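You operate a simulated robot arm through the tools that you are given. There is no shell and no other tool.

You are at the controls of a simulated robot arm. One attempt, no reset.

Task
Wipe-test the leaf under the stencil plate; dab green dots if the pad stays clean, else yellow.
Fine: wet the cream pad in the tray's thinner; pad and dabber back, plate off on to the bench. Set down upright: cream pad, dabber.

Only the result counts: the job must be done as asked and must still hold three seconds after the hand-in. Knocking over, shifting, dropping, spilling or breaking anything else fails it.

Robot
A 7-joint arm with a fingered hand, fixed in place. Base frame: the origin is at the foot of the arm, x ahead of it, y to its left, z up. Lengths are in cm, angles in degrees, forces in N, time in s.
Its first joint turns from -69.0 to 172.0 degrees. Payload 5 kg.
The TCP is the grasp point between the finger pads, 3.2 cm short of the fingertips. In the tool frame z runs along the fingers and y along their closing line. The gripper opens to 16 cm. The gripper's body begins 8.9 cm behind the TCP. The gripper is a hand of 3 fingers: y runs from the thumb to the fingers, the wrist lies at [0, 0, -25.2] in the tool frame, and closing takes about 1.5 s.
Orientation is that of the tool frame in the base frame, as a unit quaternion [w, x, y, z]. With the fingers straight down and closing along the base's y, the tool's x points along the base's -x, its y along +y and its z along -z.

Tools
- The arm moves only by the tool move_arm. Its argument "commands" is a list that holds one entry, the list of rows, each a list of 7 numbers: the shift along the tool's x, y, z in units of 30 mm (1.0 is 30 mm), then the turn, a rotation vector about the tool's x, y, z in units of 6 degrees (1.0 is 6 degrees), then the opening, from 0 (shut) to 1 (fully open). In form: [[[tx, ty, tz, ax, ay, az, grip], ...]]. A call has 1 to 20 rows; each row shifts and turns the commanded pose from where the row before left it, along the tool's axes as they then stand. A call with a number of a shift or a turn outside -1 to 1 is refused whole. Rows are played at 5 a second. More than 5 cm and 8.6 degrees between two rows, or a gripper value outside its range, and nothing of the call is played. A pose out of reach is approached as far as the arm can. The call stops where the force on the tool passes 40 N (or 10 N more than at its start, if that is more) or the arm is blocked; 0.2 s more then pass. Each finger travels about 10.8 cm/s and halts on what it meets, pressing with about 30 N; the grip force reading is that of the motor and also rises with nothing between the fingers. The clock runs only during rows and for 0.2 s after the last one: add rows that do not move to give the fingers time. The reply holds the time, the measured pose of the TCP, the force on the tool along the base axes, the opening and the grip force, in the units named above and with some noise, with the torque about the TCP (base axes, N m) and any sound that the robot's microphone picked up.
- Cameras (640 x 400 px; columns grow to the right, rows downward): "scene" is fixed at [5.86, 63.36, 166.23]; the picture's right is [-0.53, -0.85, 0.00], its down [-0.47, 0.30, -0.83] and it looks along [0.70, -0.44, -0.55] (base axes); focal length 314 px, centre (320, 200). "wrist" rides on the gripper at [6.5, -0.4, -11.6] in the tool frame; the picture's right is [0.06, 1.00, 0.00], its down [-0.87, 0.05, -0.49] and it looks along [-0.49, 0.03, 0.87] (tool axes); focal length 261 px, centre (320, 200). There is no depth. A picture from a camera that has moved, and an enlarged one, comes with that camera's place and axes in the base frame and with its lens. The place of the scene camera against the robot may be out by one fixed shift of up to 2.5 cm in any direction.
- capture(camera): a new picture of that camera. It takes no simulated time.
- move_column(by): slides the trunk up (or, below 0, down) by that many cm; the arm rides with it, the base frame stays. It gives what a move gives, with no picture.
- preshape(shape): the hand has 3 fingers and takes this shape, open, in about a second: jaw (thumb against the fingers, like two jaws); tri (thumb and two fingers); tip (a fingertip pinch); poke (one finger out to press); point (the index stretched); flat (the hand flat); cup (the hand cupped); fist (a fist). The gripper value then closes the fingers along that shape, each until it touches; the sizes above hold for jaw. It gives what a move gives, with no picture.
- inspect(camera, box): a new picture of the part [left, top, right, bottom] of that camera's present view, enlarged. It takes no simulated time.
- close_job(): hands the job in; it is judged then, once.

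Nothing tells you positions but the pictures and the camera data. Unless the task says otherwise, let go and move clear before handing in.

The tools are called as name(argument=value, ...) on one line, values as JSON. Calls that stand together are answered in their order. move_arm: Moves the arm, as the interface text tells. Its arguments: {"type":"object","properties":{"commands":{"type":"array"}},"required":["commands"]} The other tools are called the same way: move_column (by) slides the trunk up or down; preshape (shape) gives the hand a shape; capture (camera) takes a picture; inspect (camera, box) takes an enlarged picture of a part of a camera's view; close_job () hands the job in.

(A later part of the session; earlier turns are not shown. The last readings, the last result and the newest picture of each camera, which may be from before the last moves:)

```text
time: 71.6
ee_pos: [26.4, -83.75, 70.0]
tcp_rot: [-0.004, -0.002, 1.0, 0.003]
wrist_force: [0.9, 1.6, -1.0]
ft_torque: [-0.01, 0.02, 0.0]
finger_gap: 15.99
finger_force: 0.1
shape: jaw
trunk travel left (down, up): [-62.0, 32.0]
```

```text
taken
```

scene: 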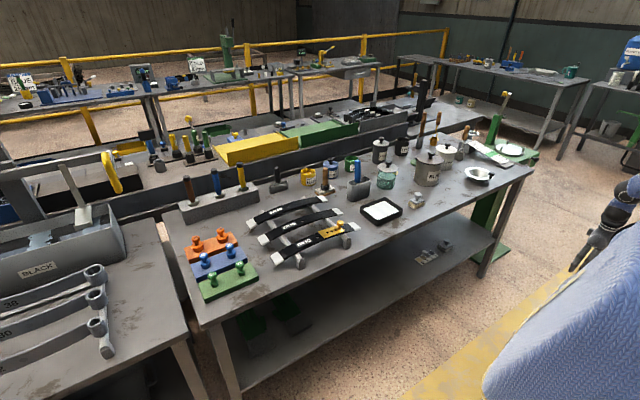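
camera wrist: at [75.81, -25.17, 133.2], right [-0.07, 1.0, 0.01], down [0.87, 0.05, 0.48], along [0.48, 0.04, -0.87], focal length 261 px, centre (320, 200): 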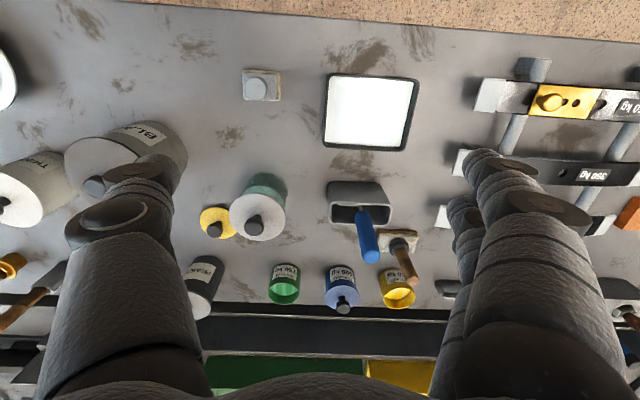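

Still no limit. I'll go lower, then move forward and left, staying in front of the bench.

move_arm(commands=[[[0, 0, 1, 0, 0, 0, 1], [0, 0, 1, 0, 0, 0, 1], [0, 0, 1, 0, 0, 0, 1], [0, 0, 1, 0, 0, 0, 1], [0, 0, 1, 0, 0, 0, 1], [0, 0, 1, 0, 0, 0, 1]]])

capture(camera="scene")

```text
time: 73.0
ee_pos: [26.54, -83.88, 52.15]
tcp_rot: [-0.004, -0.001, 1.0, 0.004]
wrist_force: [-0.4, -1.2, 0.2]
ft_torque: [0.04, -0.03, 0.0]
finger_gap: 15.99
finger_force: 0.1
shape: jaw
trunk travel left (down, up): [-62.0, 32.0]
```

```text
taken
```

scene: 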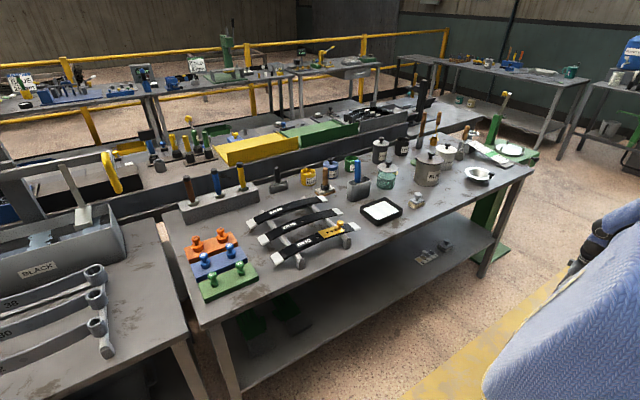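

No limits yet. Now forward and left at this low height, over the free floor in front of the bench.

move_arm(commands=[[[-0.55, 0.85, 0, 0, 0, 0, 1], [-0.55, 0.85, 0, 0, 0, 0, 1], [-0.55, 0.85, 0, 0, 0, 0, 1], [-0.55, 0.85, 0, 0, 0, 0, 1], [-0.55, 0.85, 0, 0, 0, 0, 1], [-0.55, 0.85, 0, 0, 0, 0, 1], [-0.55, 0.85, 0, 0, 0, 0, 1], [-0.55, 0.85, 0, 0, 0, 0, 1], [-0.55, 0.85, 0, 0, 0, 0, 1], [-0.55, 0.85, 0, 0, 0, 0, 1], [-0.55, 0.85, 0, 0, 0, 0, 1], [-0.55, 0.85, 0, 0, 0, 0, 1]]])

capture(camera="scene")

```text
time: 75.6
ee_pos: [45.89, -52.76, 51.98]
tcp_rot: [-0.005, -0.001, 1.0, 0.003]
wrist_force: [0.4, 0.0, -0.6]
ft_torque: [0.0, 0.01, -0.01]
finger_gap: 15.98
finger_force: 0.1
shape: jaw
trunk travel left (down, up): [-62.0, 32.0]
```

```text
taken
```

scene: 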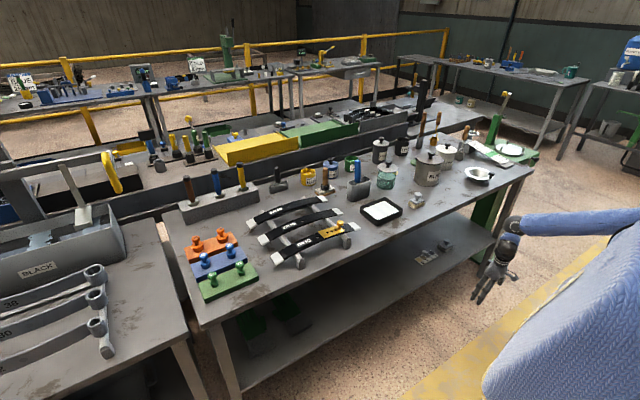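

We passed through into the low-elbow posture without any limit. Continue left along the front of the bench.

move_arm(commands=[[[-0.1, 1, 0, 0, 0, 0, 1], [-0.1, 1, 0, 0, 0, 0, 1], [-0.1, 1, 0, 0, 0, 0, 1], [-0.1, 1, 0, 0, 0, 0, 1], [-0.1, 1, 0, 0, 0, 0, 1], [-0.1, 1, 0, 0, 0, 0, 1], [-0.1, 1, 0, 0, 0, 0, 1], [-0.1, 1, 0, 0, 0, 0, 1], [-0.1, 1, 0, 0, 0, 0, 1], [-0.1, 1, 0, 0, 0, 0, 1], [-0.1, 1, 0, 0, 0, 0, 1], [-0.1, 1, 0, 0, 0, 0, 1], [-0.1, 1, 0, 0, 0, 0, 1], [-0.1, 1, 0, 0, 0, 0, 1], [-0.1, 1, 0, 0, 0, 0, 1]]])

capture(camera="scene")

```text
time: 78.8
ee_pos: [49.96, -8.01, 52.52]
tcp_rot: [-0.005, -0.001, 1.0, 0.004]
wrist_force: [0.3, 0.1, 0.0]
ft_torque: [-0.02, 0.0, -0.01]
finger_gap: 15.95
finger_force: 0.2
shape: jaw
trunk travel left (down, up): [-62.0, 32.0]
```

```text
taken
```

scene: 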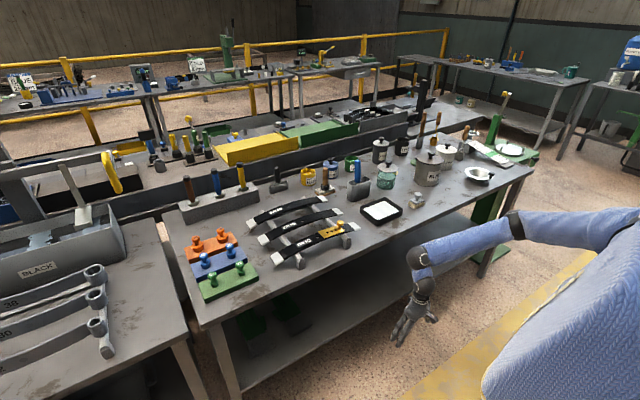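

The arm now swings freely with the elbow low. I'll continue left to confirm the reach on the leaf side.

move_arm(commands=[[[0, 1, 0, 0, 0, 0, 1], [0, 1, 0, 0, 0, 0, 1], [0, 1, 0, 0, 0, 0, 1], [0, 1, 0, 0, 0, 0, 1], [0, 1, 0, 0, 0, 0, 1], [0, 1, 0, 0, 0, 0, 1]]])

capture(camera="scene")

```text
time: 80.2
ee_pos: [49.96, 10.16, 52.38]
tcp_rot: [-0.005, -0.002, 1.0, 0.004]
wrist_force: [-0.3, -0.4, 0.8]
ft_torque: [0.03, 0.0, 0.02]
finger_gap: 15.99
finger_force: 0.1
shape: jaw
trunk travel left (down, up): [-62.0, 32.0]
```

```text
taken
```

scene: 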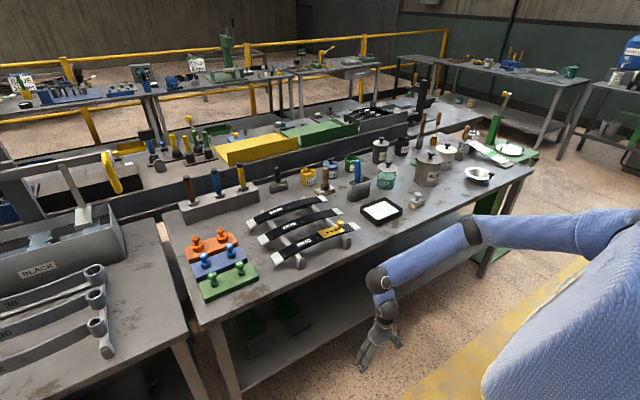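

The reach on the left side works now. I'll raise the trunk fully.

move_column(by=32)

```text
time: 83.4
ee_pos: [49.84, 10.11, 84.35]
tcp_rot: [-0.005, -0.002, 1.0, 0.004]
wrist_force: [0.2, -0.5, 0.0]
ft_torque: [0.01, 0.02, 0.0]
finger_gap: 16.02
finger_force: 0.1
shape: jaw
trunk travel left (down, up): [-94.0, 0.0]
```

Now I'll lift the hand about 30 cm for a good view of the leaf and tools.

move_arm(commands=[[[0, 0, -1, 0, 0, 0, 1], [0, 0, -1, 0, 0, 0, 1], [0, 0, -1, 0, 0, 0, 1], [0, 0, -1, 0, 0, 0, 1], [0, 0, -1, 0, 0, 0, 1], [0, 0, -1, 0, 0, 0, 1], [0, 0, -1, 0, 0, 0, 1], [0, 0, -1, 0, 0, 0, 1], [0, 0, -1, 0, 0, 0, 1], [0, 0, -1, 0, 0, 0, 1]]])

capture(camera="wrist")

capture(camera="scene")

```text
time: 85.6
ee_pos: [49.95, 9.93, 114.31]
tcp_rot: [-0.003, -0.001, 1.0, 0.003]
wrist_force: [0.4, 0.3, 0.1]
ft_torque: [-0.01, 0.0, 0.02]
finger_gap: 16.01
finger_force: 0.0
shape: jaw
trunk travel left (down, up): [-94.0, 0.0]
```

```text
taken
camera wrist: at [43.58, 9.47, 125.77], right [-0.07, 1.0, 0.01], down [0.87, 0.05, 0.48], along [0.48, 0.04, -0.88], focal length 261 px, centre (320, 200)
```

wrist: 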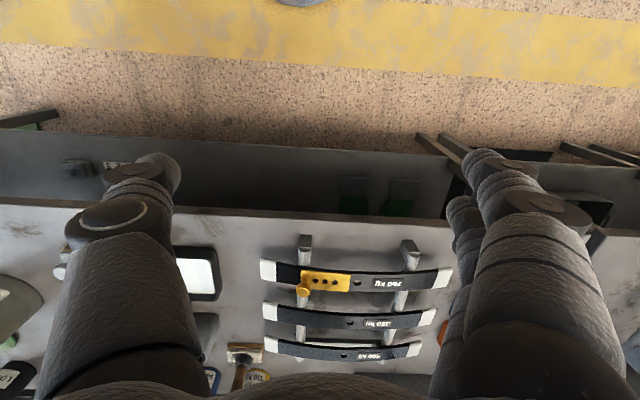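

```text
taken
```

scene: 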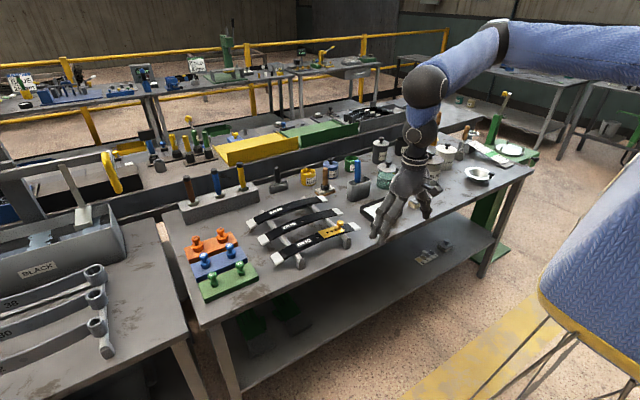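

Reach is solved. I'll move forward above the leaf for a closer look, staying at this height (well above the leaves).

move_arm(commands=[[[-1, 0, 0, 0, 0, 0, 1], [-1, 0, 0, 0, 0, 0, 1], [-1, 0, 0, 0, 0, 0, 1], [-1, 0, 0, 0, 0, 0, 1], [-1, 0, 0, 0, 0, 0, 1]]])

capture(camera="wrist")

inspect(camera="wrist", box=[180, 150, 460, 340])

```text
time: 86.8
ee_pos: [65.0, 10.31, 114.08]
tcp_rot: [-0.005, -0.001, 1.0, 0.004]
wrist_force: [0.3, 0.4, 0.6]
ft_torque: [0.01, 0.04, -0.01]
finger_gap: 15.98
finger_force: 0.0
shape: jaw
trunk travel left (down, up): [-94.0, 0.0]
```

```text
taken
camera wrist: at [58.69, 9.68, 125.6], right [-0.07, 1.0, 0.01], down [0.87, 0.05, 0.48], along [0.48, 0.04, -0.88], focal length 261 px, centre (320, 200)
```

wrist: 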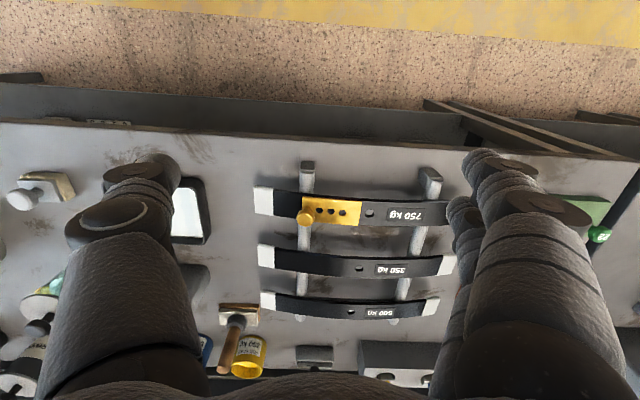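

```text
2.11 times, centred on (320, 245) of wrist
camera zoom: at [58.69, 9.68, 125.6], right [-0.07, 1.0, 0.01], down [0.87, 0.05, 0.48], along [0.48, 0.04, -0.88], focal length 549 px, centre (320, 105)
```

zoom: 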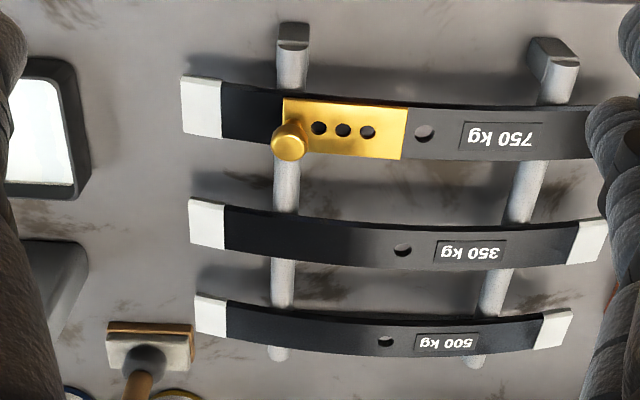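

I can see the stencil plate clearly: three holes in a row and a knob at its right (low-y) end. Next I'll look at the tray, pad, pots and dabber candidates from above, moving right at this same height.

move_arm(commands=[[[0, -1, 0, 0, 0, 0, 1], [0, -1, 0, 0, 0, 0, 1], [0, -1, 0, 0, 0, 0, 1], [0, -1, 0, 0, 0, 0, 1], [0, -1, 0, 0, 0, 0, 1], [0, -1, 0, 0, 0, 0, 1], [0, -1, 0, 0, 0, 0, 1], [0, -1, 0, 0, 0, 0, 1]]])

capture(camera="wrist")

inspect(camera="wrist", box=[180, 130, 460, 390])

```text
time: 88.6
ee_pos: [65.37, -13.8, 113.89]
tcp_rot: [-0.004, -0.002, 1.0, 0.004]
wrist_force: [0.6, 0.7, 0.4]
ft_torque: [0.01, 0.02, 0.0]
finger_gap: 15.98
finger_force: 0.0
shape: jaw
trunk travel left (down, up): [-94.0, 0.0]
```

```text
taken
camera wrist: at [58.99, -14.27, 125.42], right [-0.07, 1.0, 0.01], down [0.87, 0.05, 0.48], along [0.48, 0.04, -0.87], focal length 261 px, centre (320, 200)
```

wrist: 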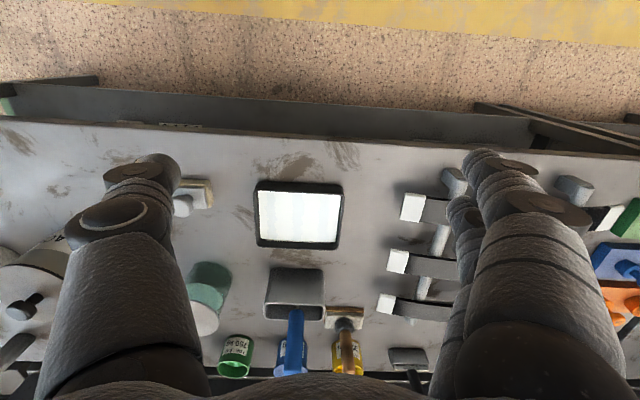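

```text
1.54 times, centred on (320, 260) of wrist
camera zoom: at [58.99, -14.27, 125.42], right [-0.07, 1.0, 0.01], down [0.87, 0.05, 0.48], along [0.48, 0.04, -0.87], focal length 401 px, centre (320, 108)
```

zoom: 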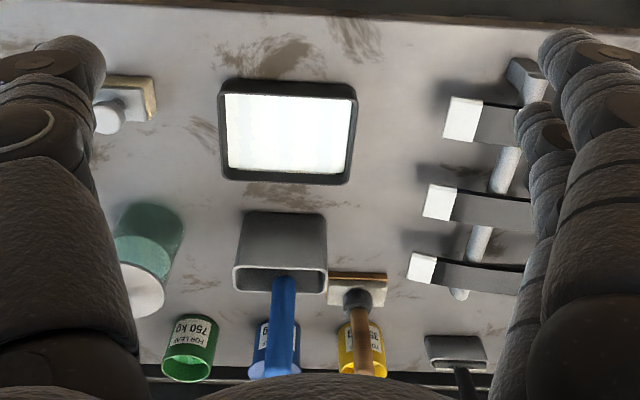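

I'll take tight zooms from the scene camera of the dabber candidates, the cream pad and the tray.

inspect(camera="scene", box=[310, 155, 350, 200])

inspect(camera="scene", box=[345, 150, 385, 210])

inspect(camera="scene", box=[395, 180, 435, 220])

inspect(camera="scene", box=[265, 155, 315, 200])

inspect(camera="scene", box=[400, 225, 470, 275])

inspect(camera="scene", box=[310, 205, 370, 255])

```text
8.89 times, centred on (330, 178) of scene
camera zoom: at [5.86, 63.36, 166.23], right [-0.53, -0.85, 0.0], down [-0.47, 0.3, -0.83], along [0.7, -0.44, -0.55], focal length 2787 px, centre (231, 400)
```

zoom: 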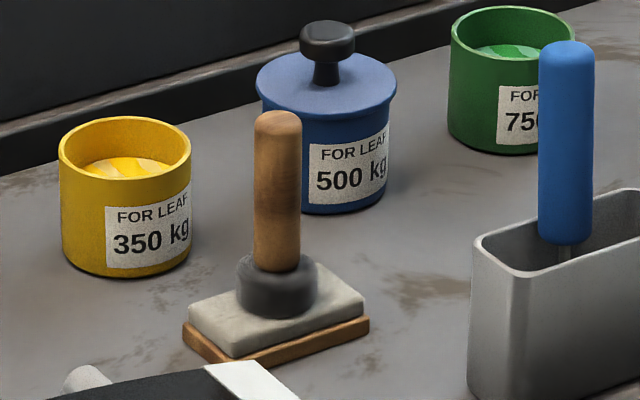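

```text
6.67 times, centred on (365, 180) of scene
camera zoom: at [5.86, 63.36, 166.23], right [-0.53, -0.85, 0.0], down [-0.47, 0.3, -0.83], along [0.7, -0.44, -0.55], focal length 2090 px, centre (20, 333)
```

zoom: 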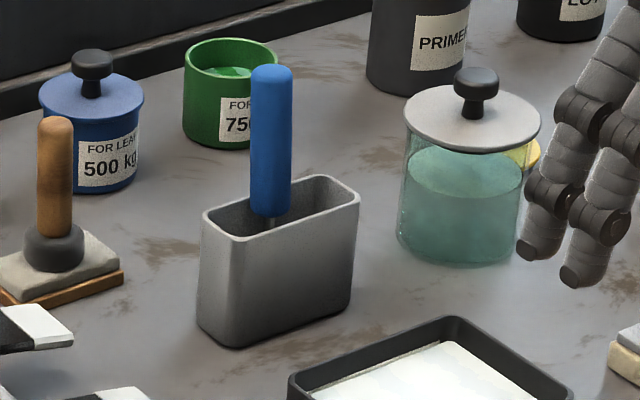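

```text
10.00 times, centred on (415, 200) of scene
camera zoom: at [5.86, 63.36, 166.23], right [-0.53, -0.85, 0.0], down [-0.47, 0.3, -0.83], along [0.7, -0.44, -0.55], focal length 3135 px, centre (-630, 200)
```

zoom: 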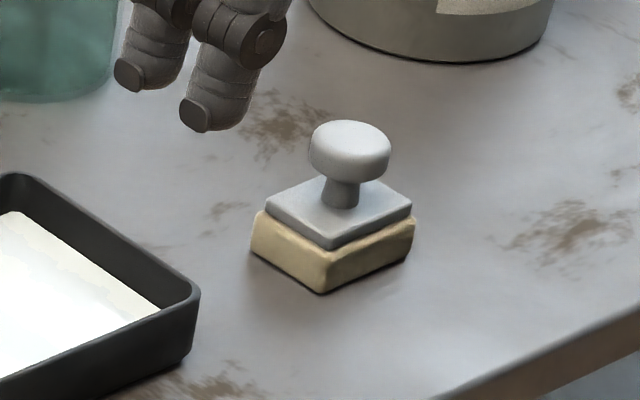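

```text
8.89 times, centred on (290, 178) of scene
camera zoom: at [5.86, 63.36, 166.23], right [-0.53, -0.85, 0.0], down [-0.47, 0.3, -0.83], along [0.7, -0.44, -0.55], focal length 2787 px, centre (587, 400)
```

zoom: 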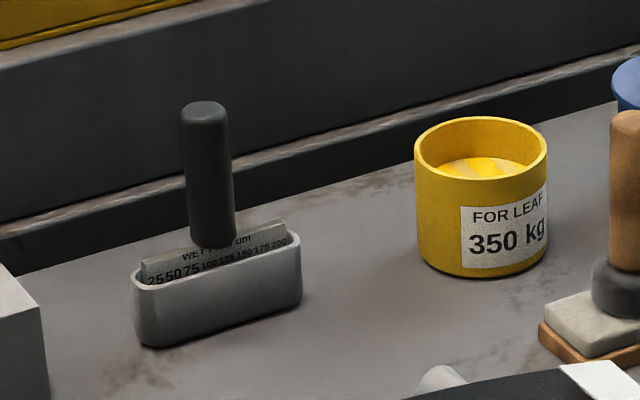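

```text
8.00 times, centred on (435, 250) of scene
camera zoom: at [5.86, 63.36, 166.23], right [-0.53, -0.85, 0.0], down [-0.47, 0.3, -0.83], along [0.7, -0.44, -0.55], focal length 2508 px, centre (-600, -200)
```

zoom: 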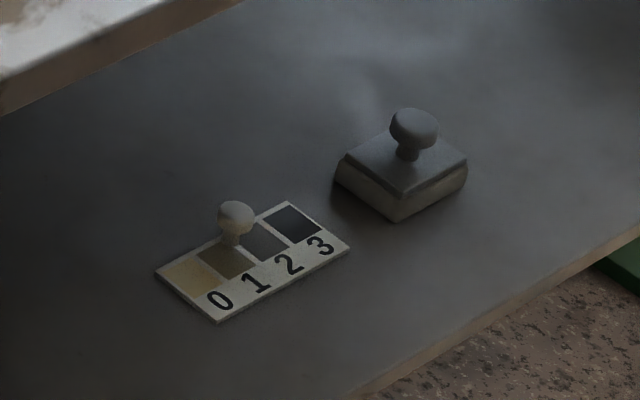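

```text
8.00 times, centred on (340, 230) of scene
camera zoom: at [5.86, 63.36, 166.23], right [-0.53, -0.85, 0.0], down [-0.47, 0.3, -0.83], along [0.7, -0.44, -0.55], focal length 2508 px, centre (160, -40)
```

zoom: 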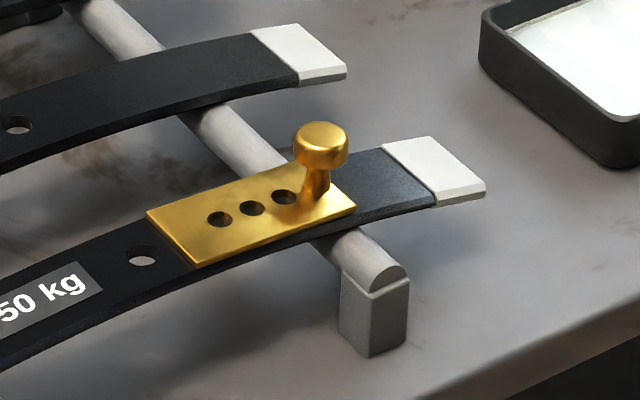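

I've now identified things. The wooden-handled tool with the dark head, standing on a block near the yellow pot, is the dabber. The cream pad with the grey knob is near (80, -34). The green and yellow pots are far back (x ≈ 119), and the leaf's free lacquer is left of the plate. Next I'll get a closer view of the cream pad.

move_arm(commands=[[[-0.36, -0.96, 0.42, 0, 0, 0, 1], [-0.36, -0.96, 0.42, 0, 0, 0, 1], [-0.36, -0.96, 0.42, 0, 0, 0, 1], [-0.36, -0.96, 0.42, 0, 0, 0, 1], [-0.36, -0.96, 0.42, 0, 0, 0, 1], [-0.36, -0.96, 0.42, 0, 0, 0, 1], [-0.36, -0.96, 0.42, 0, 0, 0, 1]]])

capture(camera="wrist")

```text
time: 90.2
ee_pos: [72.98, -33.91, 104.68]
tcp_rot: [-0.004, -0.001, 1.0, 0.002]
wrist_force: [0.4, -1.1, 0.1]
ft_torque: [0.03, -0.01, 0.01]
finger_gap: 16.01
finger_force: 0.0
shape: jaw
trunk travel left (down, up): [-94.0, 0.0]
```

```text
taken
camera wrist: at [66.7, -34.44, 116.21], right [-0.07, 1.0, 0.01], down [0.87, 0.05, 0.48], along [0.48, 0.04, -0.88], focal length 261 px, centre (320, 200)
```

wrist: 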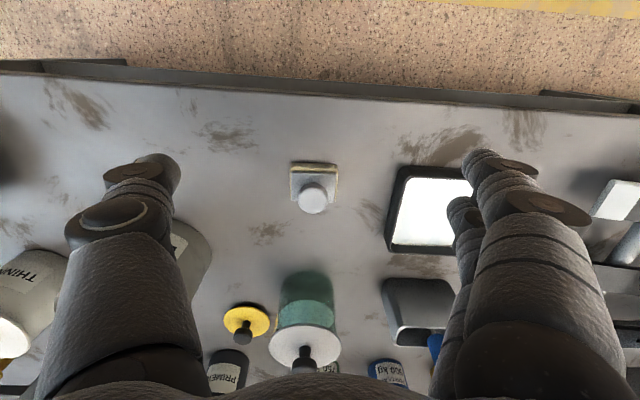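

The pad is centred near (79.8, -34.2) with its knob about 5 cm above the bench. I'll partly close the fingers here to see how they travel before descending.

move_arm(commands=[[[0, 0, 0, 0, 0, 0, 0.3], [0, 0, 0, 0, 0, 0, 0.3], [0, 0, 0, 0, 0, 0, 0.3], [0, 0, 0, 0, 0, 0, 0.3], [0, 0, 0, 0, 0, 0, 0.3]]])

capture(camera="wrist")

inspect(camera="scene", box=[360, 60, 520, 220])

```text
time: 91.4
ee_pos: [73.02, -33.86, 104.83]
tcp_rot: [-0.003, -0.003, 1.0, 0.004]
wrist_force: [-0.9, 0.3, 0.2]
ft_torque: [0.0, 0.02, 0.02]
finger_gap: 4.86
finger_force: 0.0
shape: jaw
trunk travel left (down, up): [-94.0, 0.0]
```

```text
taken
camera wrist: at [66.64, -34.3, 116.26], right [-0.07, 1.0, 0.01], down [0.87, 0.05, 0.48], along [0.48, 0.04, -0.88], focal length 261 px, centre (320, 200)
```

wrist: 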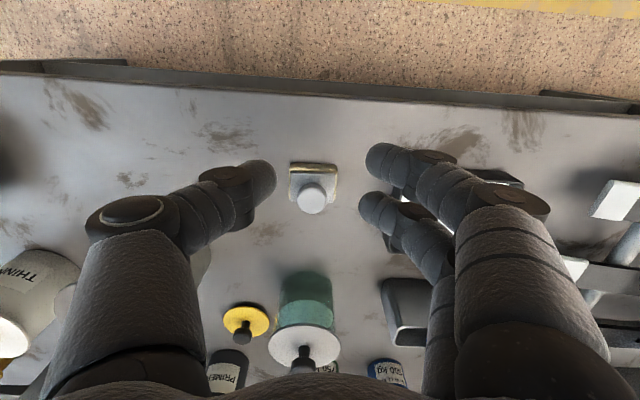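

```text
2.50 times, centred on (440, 140) of scene
camera zoom: at [5.86, 63.36, 166.23], right [-0.53, -0.85, 0.0], down [-0.47, 0.3, -0.83], along [0.7, -0.44, -0.55], focal length 784 px, centre (20, 350)
```

zoom: 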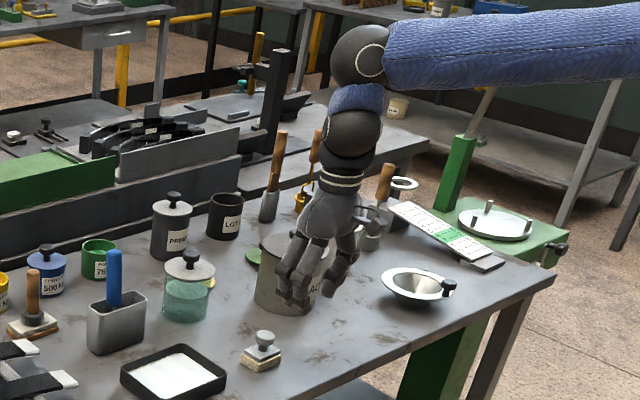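

The fingers curl inward symmetrically and the grasp point sits at the picture centre. I'll move over the pad and descend partway with a moderate opening.

move_arm(commands=[[[-0.757, -0.04, 0, 0, 0, 0, 0.5], [-0.757, -0.04, 0, 0, 0, 0, 0.5], [-0.757, -0.04, 0, 0, 0, 0, 0.5], [0, 0, 0.8, 0, 0, 0, 0.5], [0, 0, 0.8, 0, 0, 0, 0.5], [0, 0, 0.8, 0, 0, 0, 0.5], [0, 0, 0.4, 0, 0, 0, 0.5]]])

capture(camera="wrist")

inspect(camera="scene", box=[380, 130, 470, 220])

```text
time: 93.0
ee_pos: [79.65, -34.38, 96.5]
tcp_rot: [-0.004, -0.002, 1.0, 0.004]
wrist_force: [-0.1, -0.9, 1.2]
ft_torque: [-0.02, -0.02, -0.01]
finger_gap: 7.92
finger_force: 0.0
shape: jaw
trunk travel left (down, up): [-94.0, 0.0]
```

```text
taken
camera wrist: at [73.23, -34.82, 107.97], right [-0.07, 1.0, 0.01], down [0.87, 0.05, 0.48], along [0.48, 0.04, -0.88], focal length 261 px, centre (320, 200)
```

wrist: 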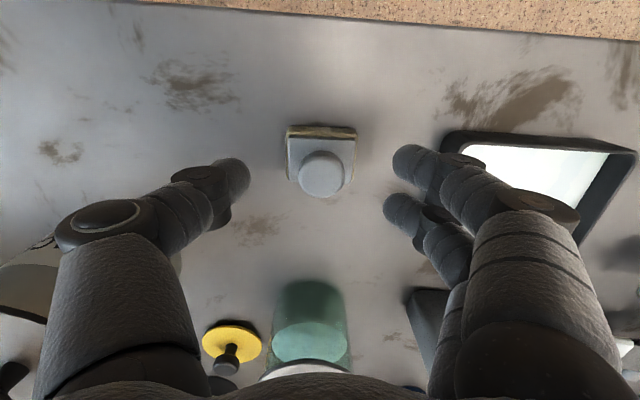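

```text
4.44 times, centred on (425, 175) of scene
camera zoom: at [5.86, 63.36, 166.23], right [-0.53, -0.85, 0.0], down [-0.47, 0.3, -0.83], along [0.7, -0.44, -0.55], focal length 1393 px, centre (-147, 311)
```

zoom: 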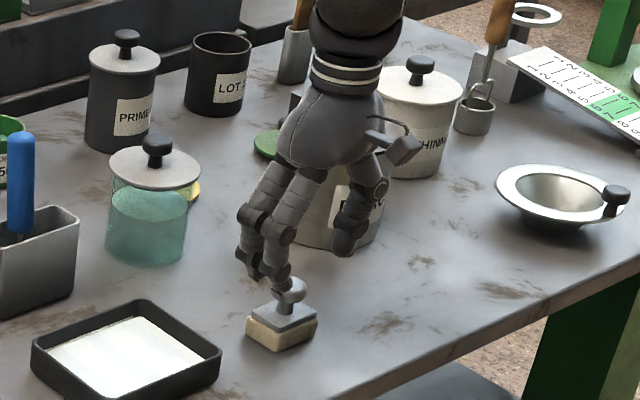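

The knob is almost exactly under the grasp point. I'll nudge 2 mm forward, lower to z ≈ 93.6, and look again.

move_arm(commands=[[[-0.07, 0.04, 0.4, 0, 0, 0, 0.45], [0, 0, 0.4, 0, 0, 0, 0.45], [0, 0, 0.17, 0, 0, 0, 0.45], [0, 0, 0, 0, 0, 0, 0.45]]])

capture(camera="wrist")

inspect(camera="scene", box=[395, 170, 445, 220])

```text
time: 94.0
ee_pos: [79.85, -34.17, 93.71]
tcp_rot: [-0.004, -0.002, 1.0, 0.003]
wrist_force: [-0.2, 0.4, 0.0]
ft_torque: [0.03, -0.03, 0.02]
finger_gap: 7.24
finger_force: 0.3
shape: jaw
trunk travel left (down, up): [-94.0, 0.0]
```

```text
taken
camera wrist: at [73.46, -34.68, 105.2], right [-0.07, 1.0, 0.01], down [0.87, 0.05, 0.48], along [0.48, 0.04, -0.88], focal length 261 px, centre (320, 200)
```

wrist: 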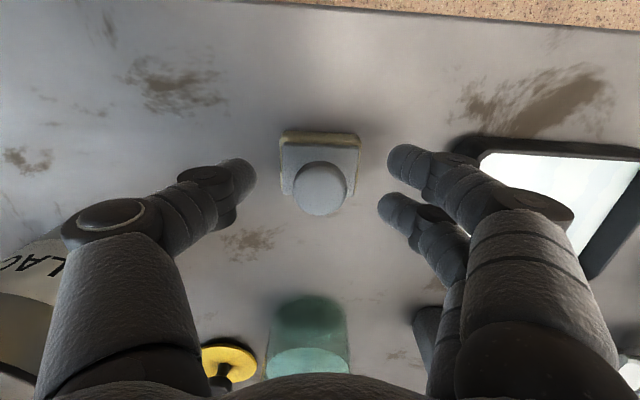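

```text
8.00 times, centred on (420, 195) of scene
camera zoom: at [5.86, 63.36, 166.23], right [-0.53, -0.85, 0.0], down [-0.47, 0.3, -0.83], along [0.7, -0.44, -0.55], focal length 2508 px, centre (-480, 240)
```

zoom: 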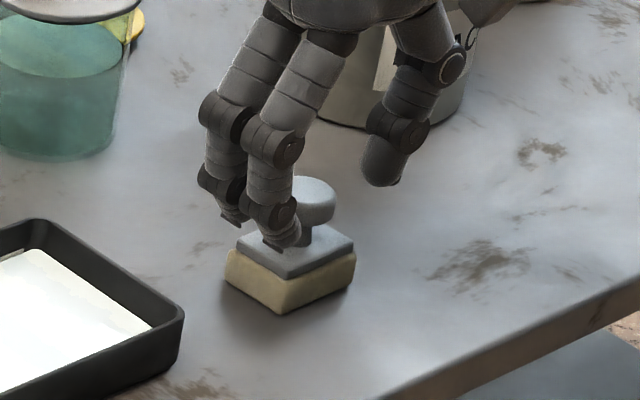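

The knob is centred and the fingertips are just above the pad's grey plate. I'll lower 3 mm and close.

move_arm(commands=[[[0, 0, 0.1, 0, 0, 0, 0.45], [0, 0, 0, 0, 0, 0, 0.3], [0, 0, 0, 0, 0, 0, 0.15], [0, 0, 0, 0, 0, 0, 0.05], [0, 0, 0, 0, 0, 0, 0], [0, 0, 0, 0, 0, 0, 0], [0, 0, 0, 0, 0, 0, 0], [0, 0, 0, 0, 0, 0, 0], [0, 0, 0, 0, 0, 0, 0]]])

capture(camera="wrist")

inspect(camera="scene", box=[395, 170, 445, 220])

```text
time: 96.0
ee_pos: [79.76, -34.09, 93.36]
tcp_rot: [-0.005, -0.001, 1.0, 0.003]
wrist_force: [-0.1, 0.5, 1.5]
ft_torque: [0.05, -0.03, -0.01]
finger_gap: 1.16
finger_force: 29.7
shape: jaw
trunk travel left (down, up): [-94.0, 0.0]
```

```text
taken
camera wrist: at [73.41, -34.63, 104.91], right [-0.07, 1.0, 0.01], down [0.87, 0.05, 0.48], along [0.48, 0.04, -0.88], focal length 261 px, centre (320, 200)
```

wrist: 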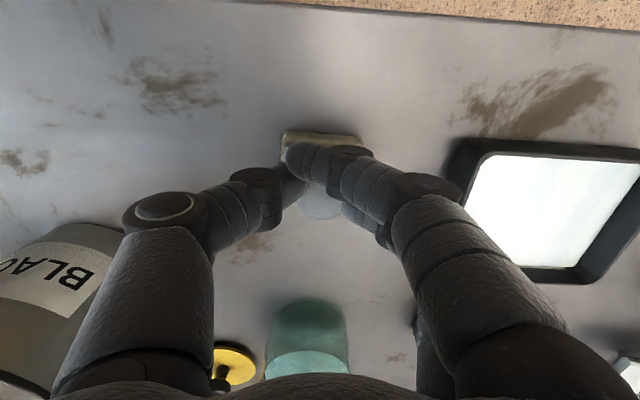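

```text
8.00 times, centred on (420, 195) of scene
camera zoom: at [5.86, 63.36, 166.23], right [-0.53, -0.85, 0.0], down [-0.47, 0.3, -0.83], along [0.7, -0.44, -0.55], focal length 2508 px, centre (-480, 240)
```

zoom: 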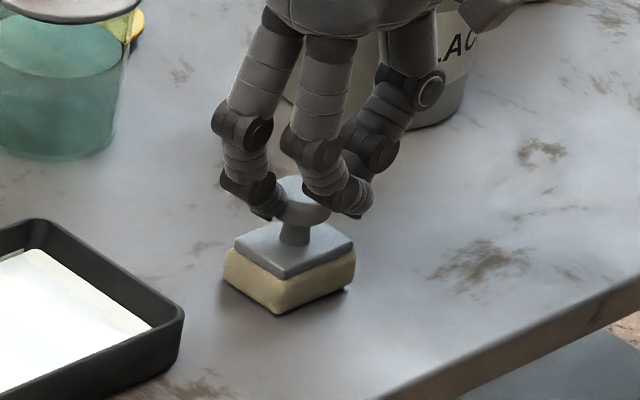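

The fingers have closed around the knob with a 30 N grip. I'll lift slowly by 2 cm and see whether the pad follows straight.

move_arm(commands=[[[0, 0, -0.2, 0, 0, 0, 0], [0, 0, -0.2, 0, 0, 0, 0], [0, 0, -0.3, 0, 0, 0, 0], [0, 0, -0.3, 0, 0, 0, 0]]])

inspect(camera="scene", box=[395, 170, 445, 220])

capture(camera="wrist")

```text
time: 97.0
ee_pos: [79.88, -34.17, 96.36]
tcp_rot: [-0.005, -0.001, 1.0, 0.003]
wrist_force: [-0.9, 0.2, -1.5]
ft_torque: [-0.02, 0.01, 0.05]
finger_gap: 1.11
finger_force: 30.2
shape: jaw
trunk travel left (down, up): [-94.0, 0.0]
```

```text
8.00 times, centred on (420, 195) of scene
camera zoom: at [5.86, 63.36, 166.23], right [-0.53, -0.85, 0.0], down [-0.47, 0.3, -0.83], along [0.7, -0.44, -0.55], focal length 2508 px, centre (-480, 240)
```

zoom: 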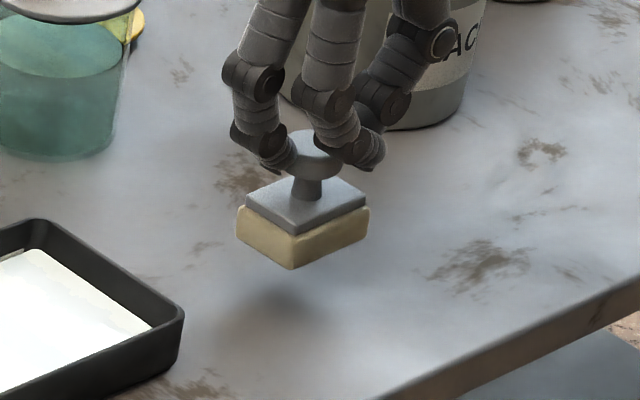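

```text
taken
camera wrist: at [73.41, -34.75, 107.91], right [-0.07, 1.0, 0.01], down [0.87, 0.05, 0.48], along [0.48, 0.04, -0.87], focal length 261 px, centre (320, 200)
```

wrist: 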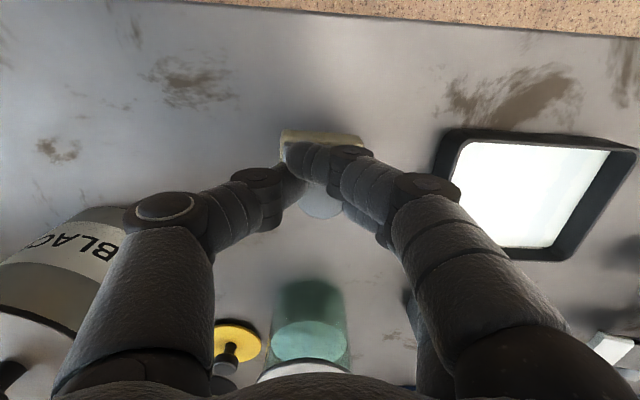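

The pad hangs upright in the grip. I'll lift it above the tray rim and move over the tray's centre, near (83.7, -16.1).

move_arm(commands=[[[0, 0, -0.8, 0, 0, 0, 0], [0, 0, -0.9, 0, 0, 0, 0], [-0.181, 0.862, 0, 0, 0, 0, 0], [-0.181, 0.862, 0, 0, 0, 0, 0], [-0.181, 0.862, 0, 0, 0, 0, 0], [-0.181, 0.862, 0, 0, 0, 0, 0], [-0.181, 0.862, 0, 0, 0, 0, 0], [-0.181, 0.862, 0, 0, 0, 0, 0], [-0.181, 0.862, 0, 0, 0, 0, 0], [0, 0, 0, 0, 0, 0, 0]]])

capture(camera="wrist")

inspect(camera="scene", box=[345, 150, 425, 230])

```text
time: 99.2
ee_pos: [83.41, -16.42, 101.68]
tcp_rot: [-0.004, -0.001, 1.0, 0.004]
wrist_force: [-0.8, 0.3, -0.1]
ft_torque: [0.03, 0.0, -0.02]
finger_gap: 1.12
finger_force: 29.7
shape: jaw
trunk travel left (down, up): [-94.0, 0.0]
```

```text
taken
camera wrist: at [77.09, -16.98, 113.18], right [-0.07, 1.0, 0.01], down [0.87, 0.05, 0.48], along [0.48, 0.04, -0.88], focal length 261 px, centre (320, 200)
```

wrist: 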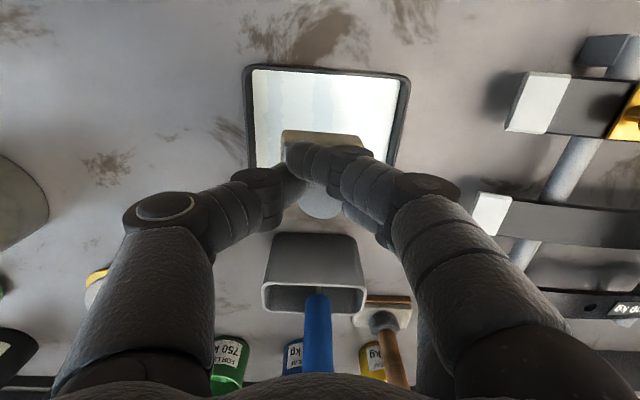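

```text
5.00 times, centred on (385, 190) of scene
camera zoom: at [5.86, 63.36, 166.23], right [-0.53, -0.85, 0.0], down [-0.47, 0.3, -0.83], along [0.7, -0.44, -0.55], focal length 1567 px, centre (-5, 250)
```

zoom: 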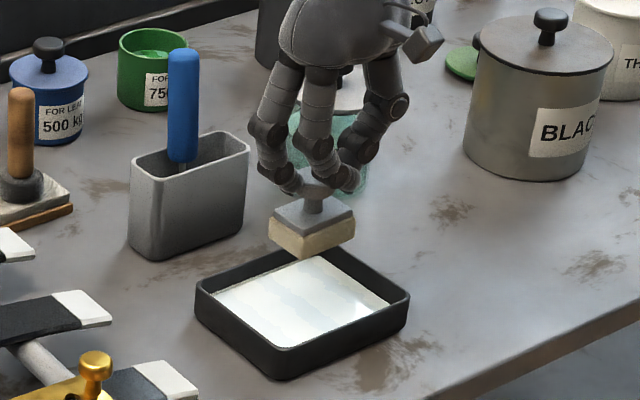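

The pad is centred over the tray. I'll lower it to just above the liquid, then step down gently.

move_arm(commands=[[[0, 0, 0.6, 0, 0, 0, 0], [0, 0, 0.6, 0, 0, 0, 0], [0, 0, 0.6, 0, 0, 0, 0], [0, 0, 0.4, 0, 0, 0, 0], [0, 0, 0, 0, 0, 0, 0]]])

inspect(camera="scene", box=[345, 170, 425, 230])

```text
time: 100.4
ee_pos: [83.49, -16.11, 95.08]
tcp_rot: [-0.004, -0.002, 1.0, 0.003]
wrist_force: [-0.5, -0.5, -0.9]
ft_torque: [-0.02, 0.0, 0.0]
finger_gap: 1.12
finger_force: 30.1
shape: jaw
trunk travel left (down, up): [-94.0, 0.0]
```

```text
6.67 times, centred on (385, 200) of scene
camera zoom: at [5.86, 63.36, 166.23], right [-0.53, -0.85, 0.0], down [-0.47, 0.3, -0.83], along [0.7, -0.44, -0.55], focal length 2090 px, centre (-113, 200)
```

zoom: 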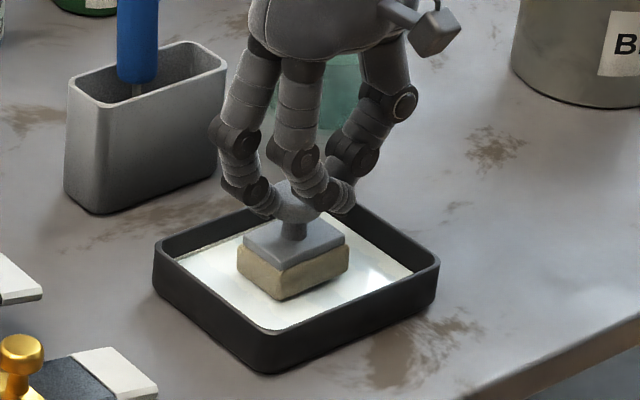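

Just above the liquid now. Stepping down in 3 mm increments while watching the force.

move_arm(commands=[[[0, 0, 0.1, 0, 0, 0, 0], [0, 0, 0.1, 0, 0, 0, 0], [0, 0, 0, 0, 0, 0, 0]]])

inspect(camera="scene", box=[345, 170, 425, 230])

```text
time: 101.2
ee_pos: [83.41, -16.13, 94.4]
tcp_rot: [-0.005, -0.001, 1.0, 0.003]
wrist_force: [-0.9, -0.3, -1.2]
ft_torque: [0.0, 0.01, 0.0]
finger_gap: 1.12
finger_force: 30.4
shape: jaw
trunk travel left (down, up): [-94.0, 0.0]
```

```text
6.67 times, centred on (385, 200) of scene
camera zoom: at [5.86, 63.36, 166.23], right [-0.53, -0.85, 0.0], down [-0.47, 0.3, -0.83], along [0.7, -0.44, -0.55], focal length 2090 px, centre (-113, 200)
```

zoom: 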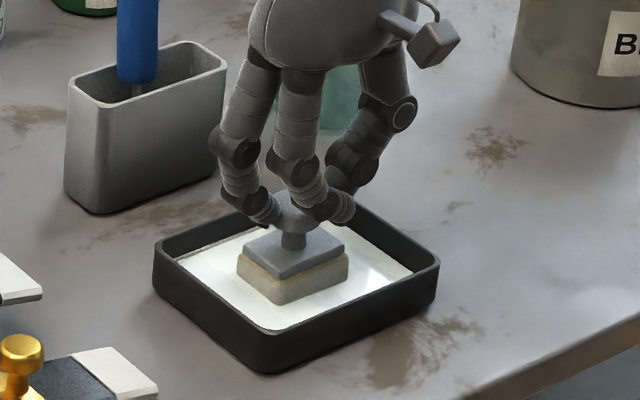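

The pad's sides have changed tone, so it has reached the thinner. I'll press in about 3 mm more, hold a moment, then lift.

move_arm(commands=[[[0, 0, 0.1, 0, 0, 0, 0], [0, 0, 0, 0, 0, 0, 0], [0, 0, 0, 0, 0, 0, 0], [0, 0, 0, 0, 0, 0, 0], [0, 0, 0, 0, 0, 0, 0], [0, 0, 0, 0, 0, 0, 0]]])

inspect(camera="scene", box=[345, 170, 425, 230])

```text
time: 102.6
ee_pos: [83.43, -16.08, 93.91]
tcp_rot: [-0.004, -0.002, 1.0, 0.003]
wrist_force: [-0.4, -0.8, 1.3]
ft_torque: [0.04, -0.04, -0.02]
finger_gap: 1.09
finger_force: 29.7
shape: jaw
trunk travel left (down, up): [-94.0, 0.0]
```

```text
6.67 times, centred on (385, 200) of scene
camera zoom: at [5.86, 63.36, 166.23], right [-0.53, -0.85, 0.0], down [-0.47, 0.3, -0.83], along [0.7, -0.44, -0.55], focal length 2090 px, centre (-113, 200)
```

zoom: 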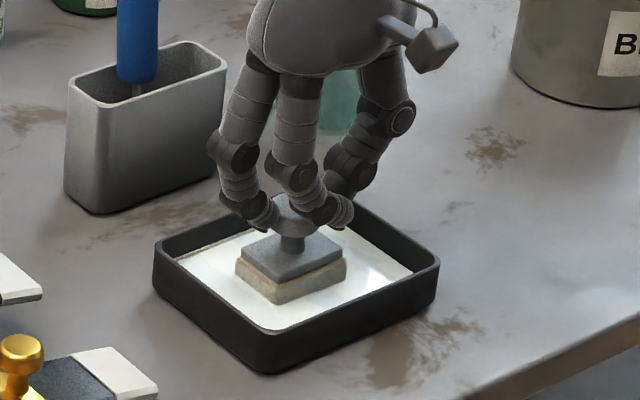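

The pad is wet. I'll lift it clear and check its look before wiping.

move_arm(commands=[[[0, 0, -0.3, 0, 0, 0, 0], [0, 0, -0.5, 0, 0, 0, 0], [0, 0, -0.8, 0, 0, 0, 0], [0, 0, -1, 0, 0, 0, 0], [0, 0, -1, 0, 0, 0, 0], [0, 0, -1, 0, 0, 0, 0]]])

inspect(camera="scene", box=[345, 140, 425, 230])

capture(camera="wrist")

```text
time: 104.0
ee_pos: [83.67, -16.29, 107.82]
tcp_rot: [-0.004, -0.002, 1.0, 0.002]
wrist_force: [0.1, 0.0, -1.9]
ft_torque: [-0.01, -0.01, 0.01]
finger_gap: 1.09
finger_force: 30.2
shape: jaw
trunk travel left (down, up): [-94.0, 0.0]
```

```text
4.44 times, centred on (385, 185) of scene
camera zoom: at [5.86, 63.36, 166.23], right [-0.53, -0.85, 0.0], down [-0.47, 0.3, -0.83], along [0.7, -0.44, -0.55], focal length 1393 px, centre (31, 267)
```

zoom: 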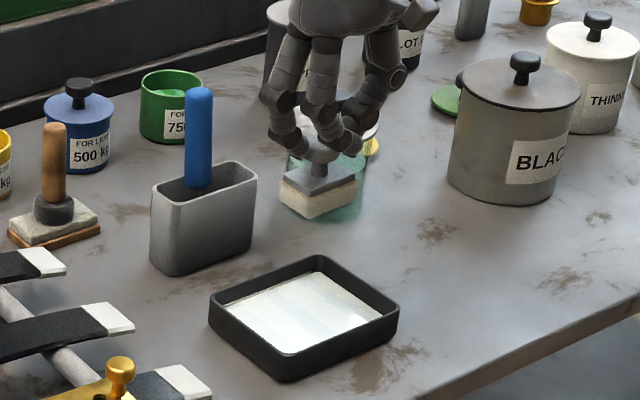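

```text
taken
camera wrist: at [77.28, -16.83, 119.3], right [-0.07, 1.0, 0.01], down [0.87, 0.05, 0.48], along [0.48, 0.04, -0.88], focal length 261 px, centre (320, 200)
```

wrist: 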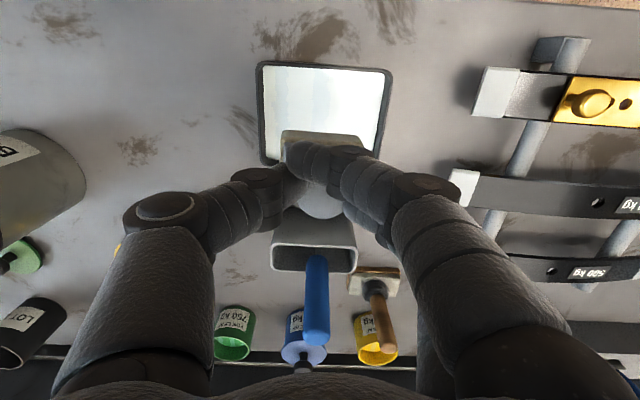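

Now I'll carry the pad at this height over to the free lacquer between the plate's left end and the label, above (79.5, 22.5).

move_arm(commands=[[[0.1, 0.925, 0, 0, 0, 0, 0], [0.1, 0.925, 0, 0, 0, 0, 0], [0.1, 0.925, 0, 0, 0, 0, 0], [0.1, 0.925, 0, 0, 0, 0, 0], [0.1, 0.925, 0, 0, 0, 0, 0], [0.1, 0.925, 0, 0, 0, 0, 0], [0.1, 0.925, 0, 0, 0, 0, 0], [0.1, 0.925, 0, 0, 0, 0, 0], [0.1, 0.925, 0, 0, 0, 0, 0], [0.1, 0.925, 0, 0, 0, 0, 0], [0.1, 0.925, 0, 0, 0, 0, 0], [0.1, 0.925, 0, 0, 0, 0, 0], [0.1, 0.925, 0, 0, 0, 0, 0], [0.1, 0.925, 0, 0, 0, 0, 0], [0, 0, 0, 0, 0, 0, 0]]])

capture(camera="wrist")

inspect(camera="scene", box=[250, 140, 370, 270])

```text
time: 107.2
ee_pos: [79.11, 22.4, 107.95]
tcp_rot: [-0.005, -0.001, 1.0, 0.003]
wrist_force: [-0.1, 0.4, -0.7]
ft_torque: [-0.02, 0.02, 0.01]
finger_gap: 1.1
finger_force: 30.5
shape: jaw
trunk travel left (down, up): [-94.0, 0.0]
```

```text
taken
camera wrist: at [72.82, 21.9, 119.47], right [-0.07, 1.0, 0.01], down [0.87, 0.05, 0.48], along [0.48, 0.04, -0.88], focal length 261 px, centre (320, 200)
```

wrist: 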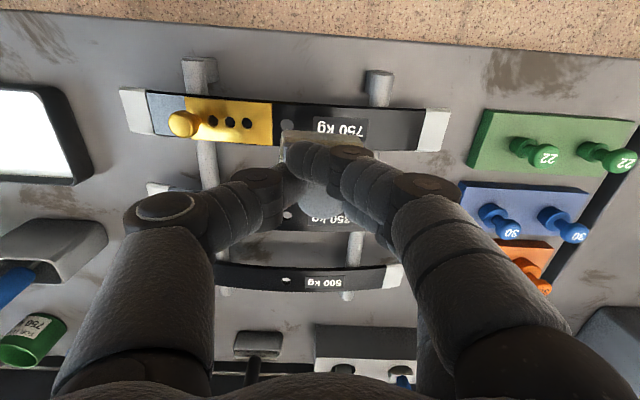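

```text
3.08 times, centred on (310, 205) of scene
camera zoom: at [5.86, 63.36, 166.23], right [-0.53, -0.85, 0.0], down [-0.47, 0.3, -0.83], along [0.7, -0.44, -0.55], focal length 965 px, centre (351, 185)
```

zoom: 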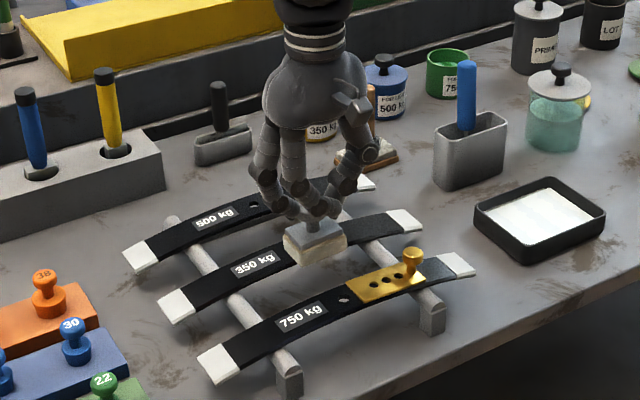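

The leaf centre line is at x ≈ 79.4, and the pad is above the bare stretch between plate and label. I'll shift 2 mm, lower to just above the leaf, then feel for contact in small steps.

move_arm(commands=[[[-0.08, -0.05, 0.8, 0, 0, 0, 0], [0, 0, 0.8, 0, 0, 0, 0], [0, 0, 0.8, 0, 0, 0, 0], [0, 0, 0.4, 0, 0, 0, 0], [0, 0, 0, 0, 0, 0, 0]]])

inspect(camera="scene", box=[280, 190, 360, 260])

```text
time: 108.4
ee_pos: [79.56, 22.72, 99.76]
tcp_rot: [-0.005, -0.003, 1.0, 0.003]
wrist_force: [-0.1, -0.3, -1.0]
ft_torque: [-0.01, 0.03, -0.02]
finger_gap: 1.12
finger_force: 29.9
shape: jaw
trunk travel left (down, up): [-94.0, 0.0]
```

```text
5.71 times, centred on (320, 225) of scene
camera zoom: at [5.86, 63.36, 166.23], right [-0.53, -0.85, 0.0], down [-0.47, 0.3, -0.83], along [0.7, -0.44, -0.55], focal length 1791 px, centre (320, 57)
```

zoom: 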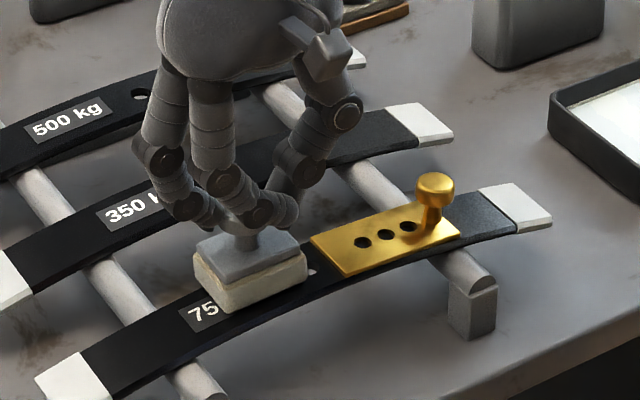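

The pad is about a centimetre above the lacquer. Stepping down gently.

move_arm(commands=[[[0, 0, 0.1, 0, 0, 0, 0], [0, 0, 0.1, 0, 0, 0, 0], [0, 0, 0.1, 0, 0, 0, 0], [0, 0, 0, 0, 0, 0, 0]]])

inspect(camera="scene", box=[280, 190, 360, 260])

```text
time: 109.4
ee_pos: [79.35, 22.54, 99.16]
tcp_rot: [-0.003, -0.003, 1.0, 0.004]
wrist_force: [0.8, -2.5, 39.1]
ft_torque: [0.06, -0.38, -0.03]
finger_gap: 1.42
finger_force: 30.0
shape: jaw
trunk travel left (down, up): [-94.0, 0.0]
```

```text
5.71 times, centred on (320, 225) of scene
camera zoom: at [5.86, 63.36, 166.23], right [-0.53, -0.85, 0.0], down [-0.47, 0.3, -0.83], along [0.7, -0.44, -0.55], focal length 1791 px, centre (320, 57)
```

zoom: 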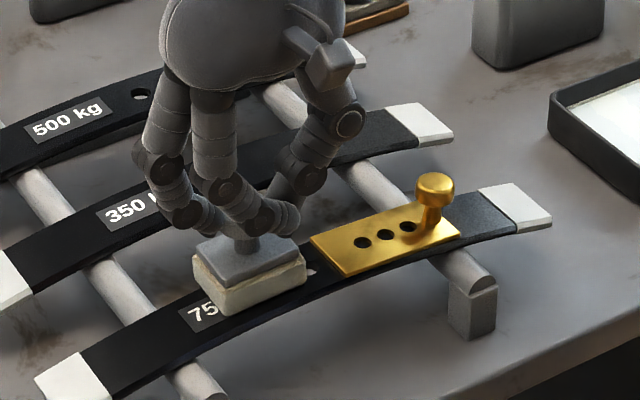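

Contact came a bit early, with 39 N. I'll ease off right away to a light pressure.

move_arm(commands=[[[0, 0, -0.08, 0, 0, 0, 0], [0, 0, 0, 0, 0, 0, 0]]])

```text
time: 110.0
ee_pos: [79.36, 22.53, 99.15]
tcp_rot: [-0.004, -0.002, 1.0, 0.003]
wrist_force: [7.1, -0.7, 32.7]
ft_torque: [0.13, -0.5, -0.03]
finger_gap: 1.41
finger_force: 30.1
shape: jaw
trunk travel left (down, up): [-94.0, 0.0]
```

Still too firm. Easing up further.

move_arm(commands=[[[0, 0, -0.1, 0, 0, 0, 0], [0, 0, 0, 0, 0, 0, 0]]])

```text
time: 110.6
ee_pos: [79.3, 22.66, 99.33]
tcp_rot: [-0.006, -0.001, 1.0, 0.002]
wrist_force: [5.3, 0.8, 13.5]
ft_torque: [0.12, -0.28, -0.04]
finger_gap: 1.39
finger_force: 30.4
shape: jaw
trunk travel left (down, up): [-94.0, 0.0]
```

Pressure is down to about 13 N. I'll ease 1 mm more and make a short wiping stroke toward the label, watching the force.

move_arm(commands=[[[0, 0, -0.03, 0, 0, 0, 0], [0, 0.15, 0, 0, 0, 0, 0], [0, 0.15, 0, 0, 0, 0, 0], [0, 0.15, 0.01, 0, 0, 0, 0], [0, 0.15, 0.01, 0, 0, 0, 0], [0, 0.15, 0.01, 0, 0, 0, 0], [0, 0, 0, 0, 0, 0, 0]]])

inspect(camera="scene", box=[280, 190, 360, 260])

```text
time: 112.2
ee_pos: [79.48, 24.87, 99.41]
tcp_rot: [-0.005, -0.001, 1.0, 0.004]
wrist_force: [0.0, -1.2, -0.3]
ft_torque: [0.02, -0.04, -0.01]
finger_gap: 1.27
finger_force: 29.9
shape: jaw
trunk travel left (down, up): [-94.0, 0.0]
```

```text
5.71 times, centred on (320, 225) of scene
camera zoom: at [5.86, 63.36, 166.23], right [-0.53, -0.85, 0.0], down [-0.47, 0.3, -0.83], along [0.7, -0.44, -0.55], focal length 1791 px, centre (320, 57)
```

zoom: 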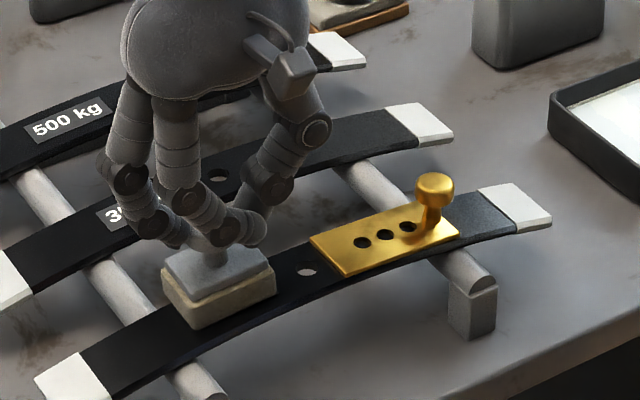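

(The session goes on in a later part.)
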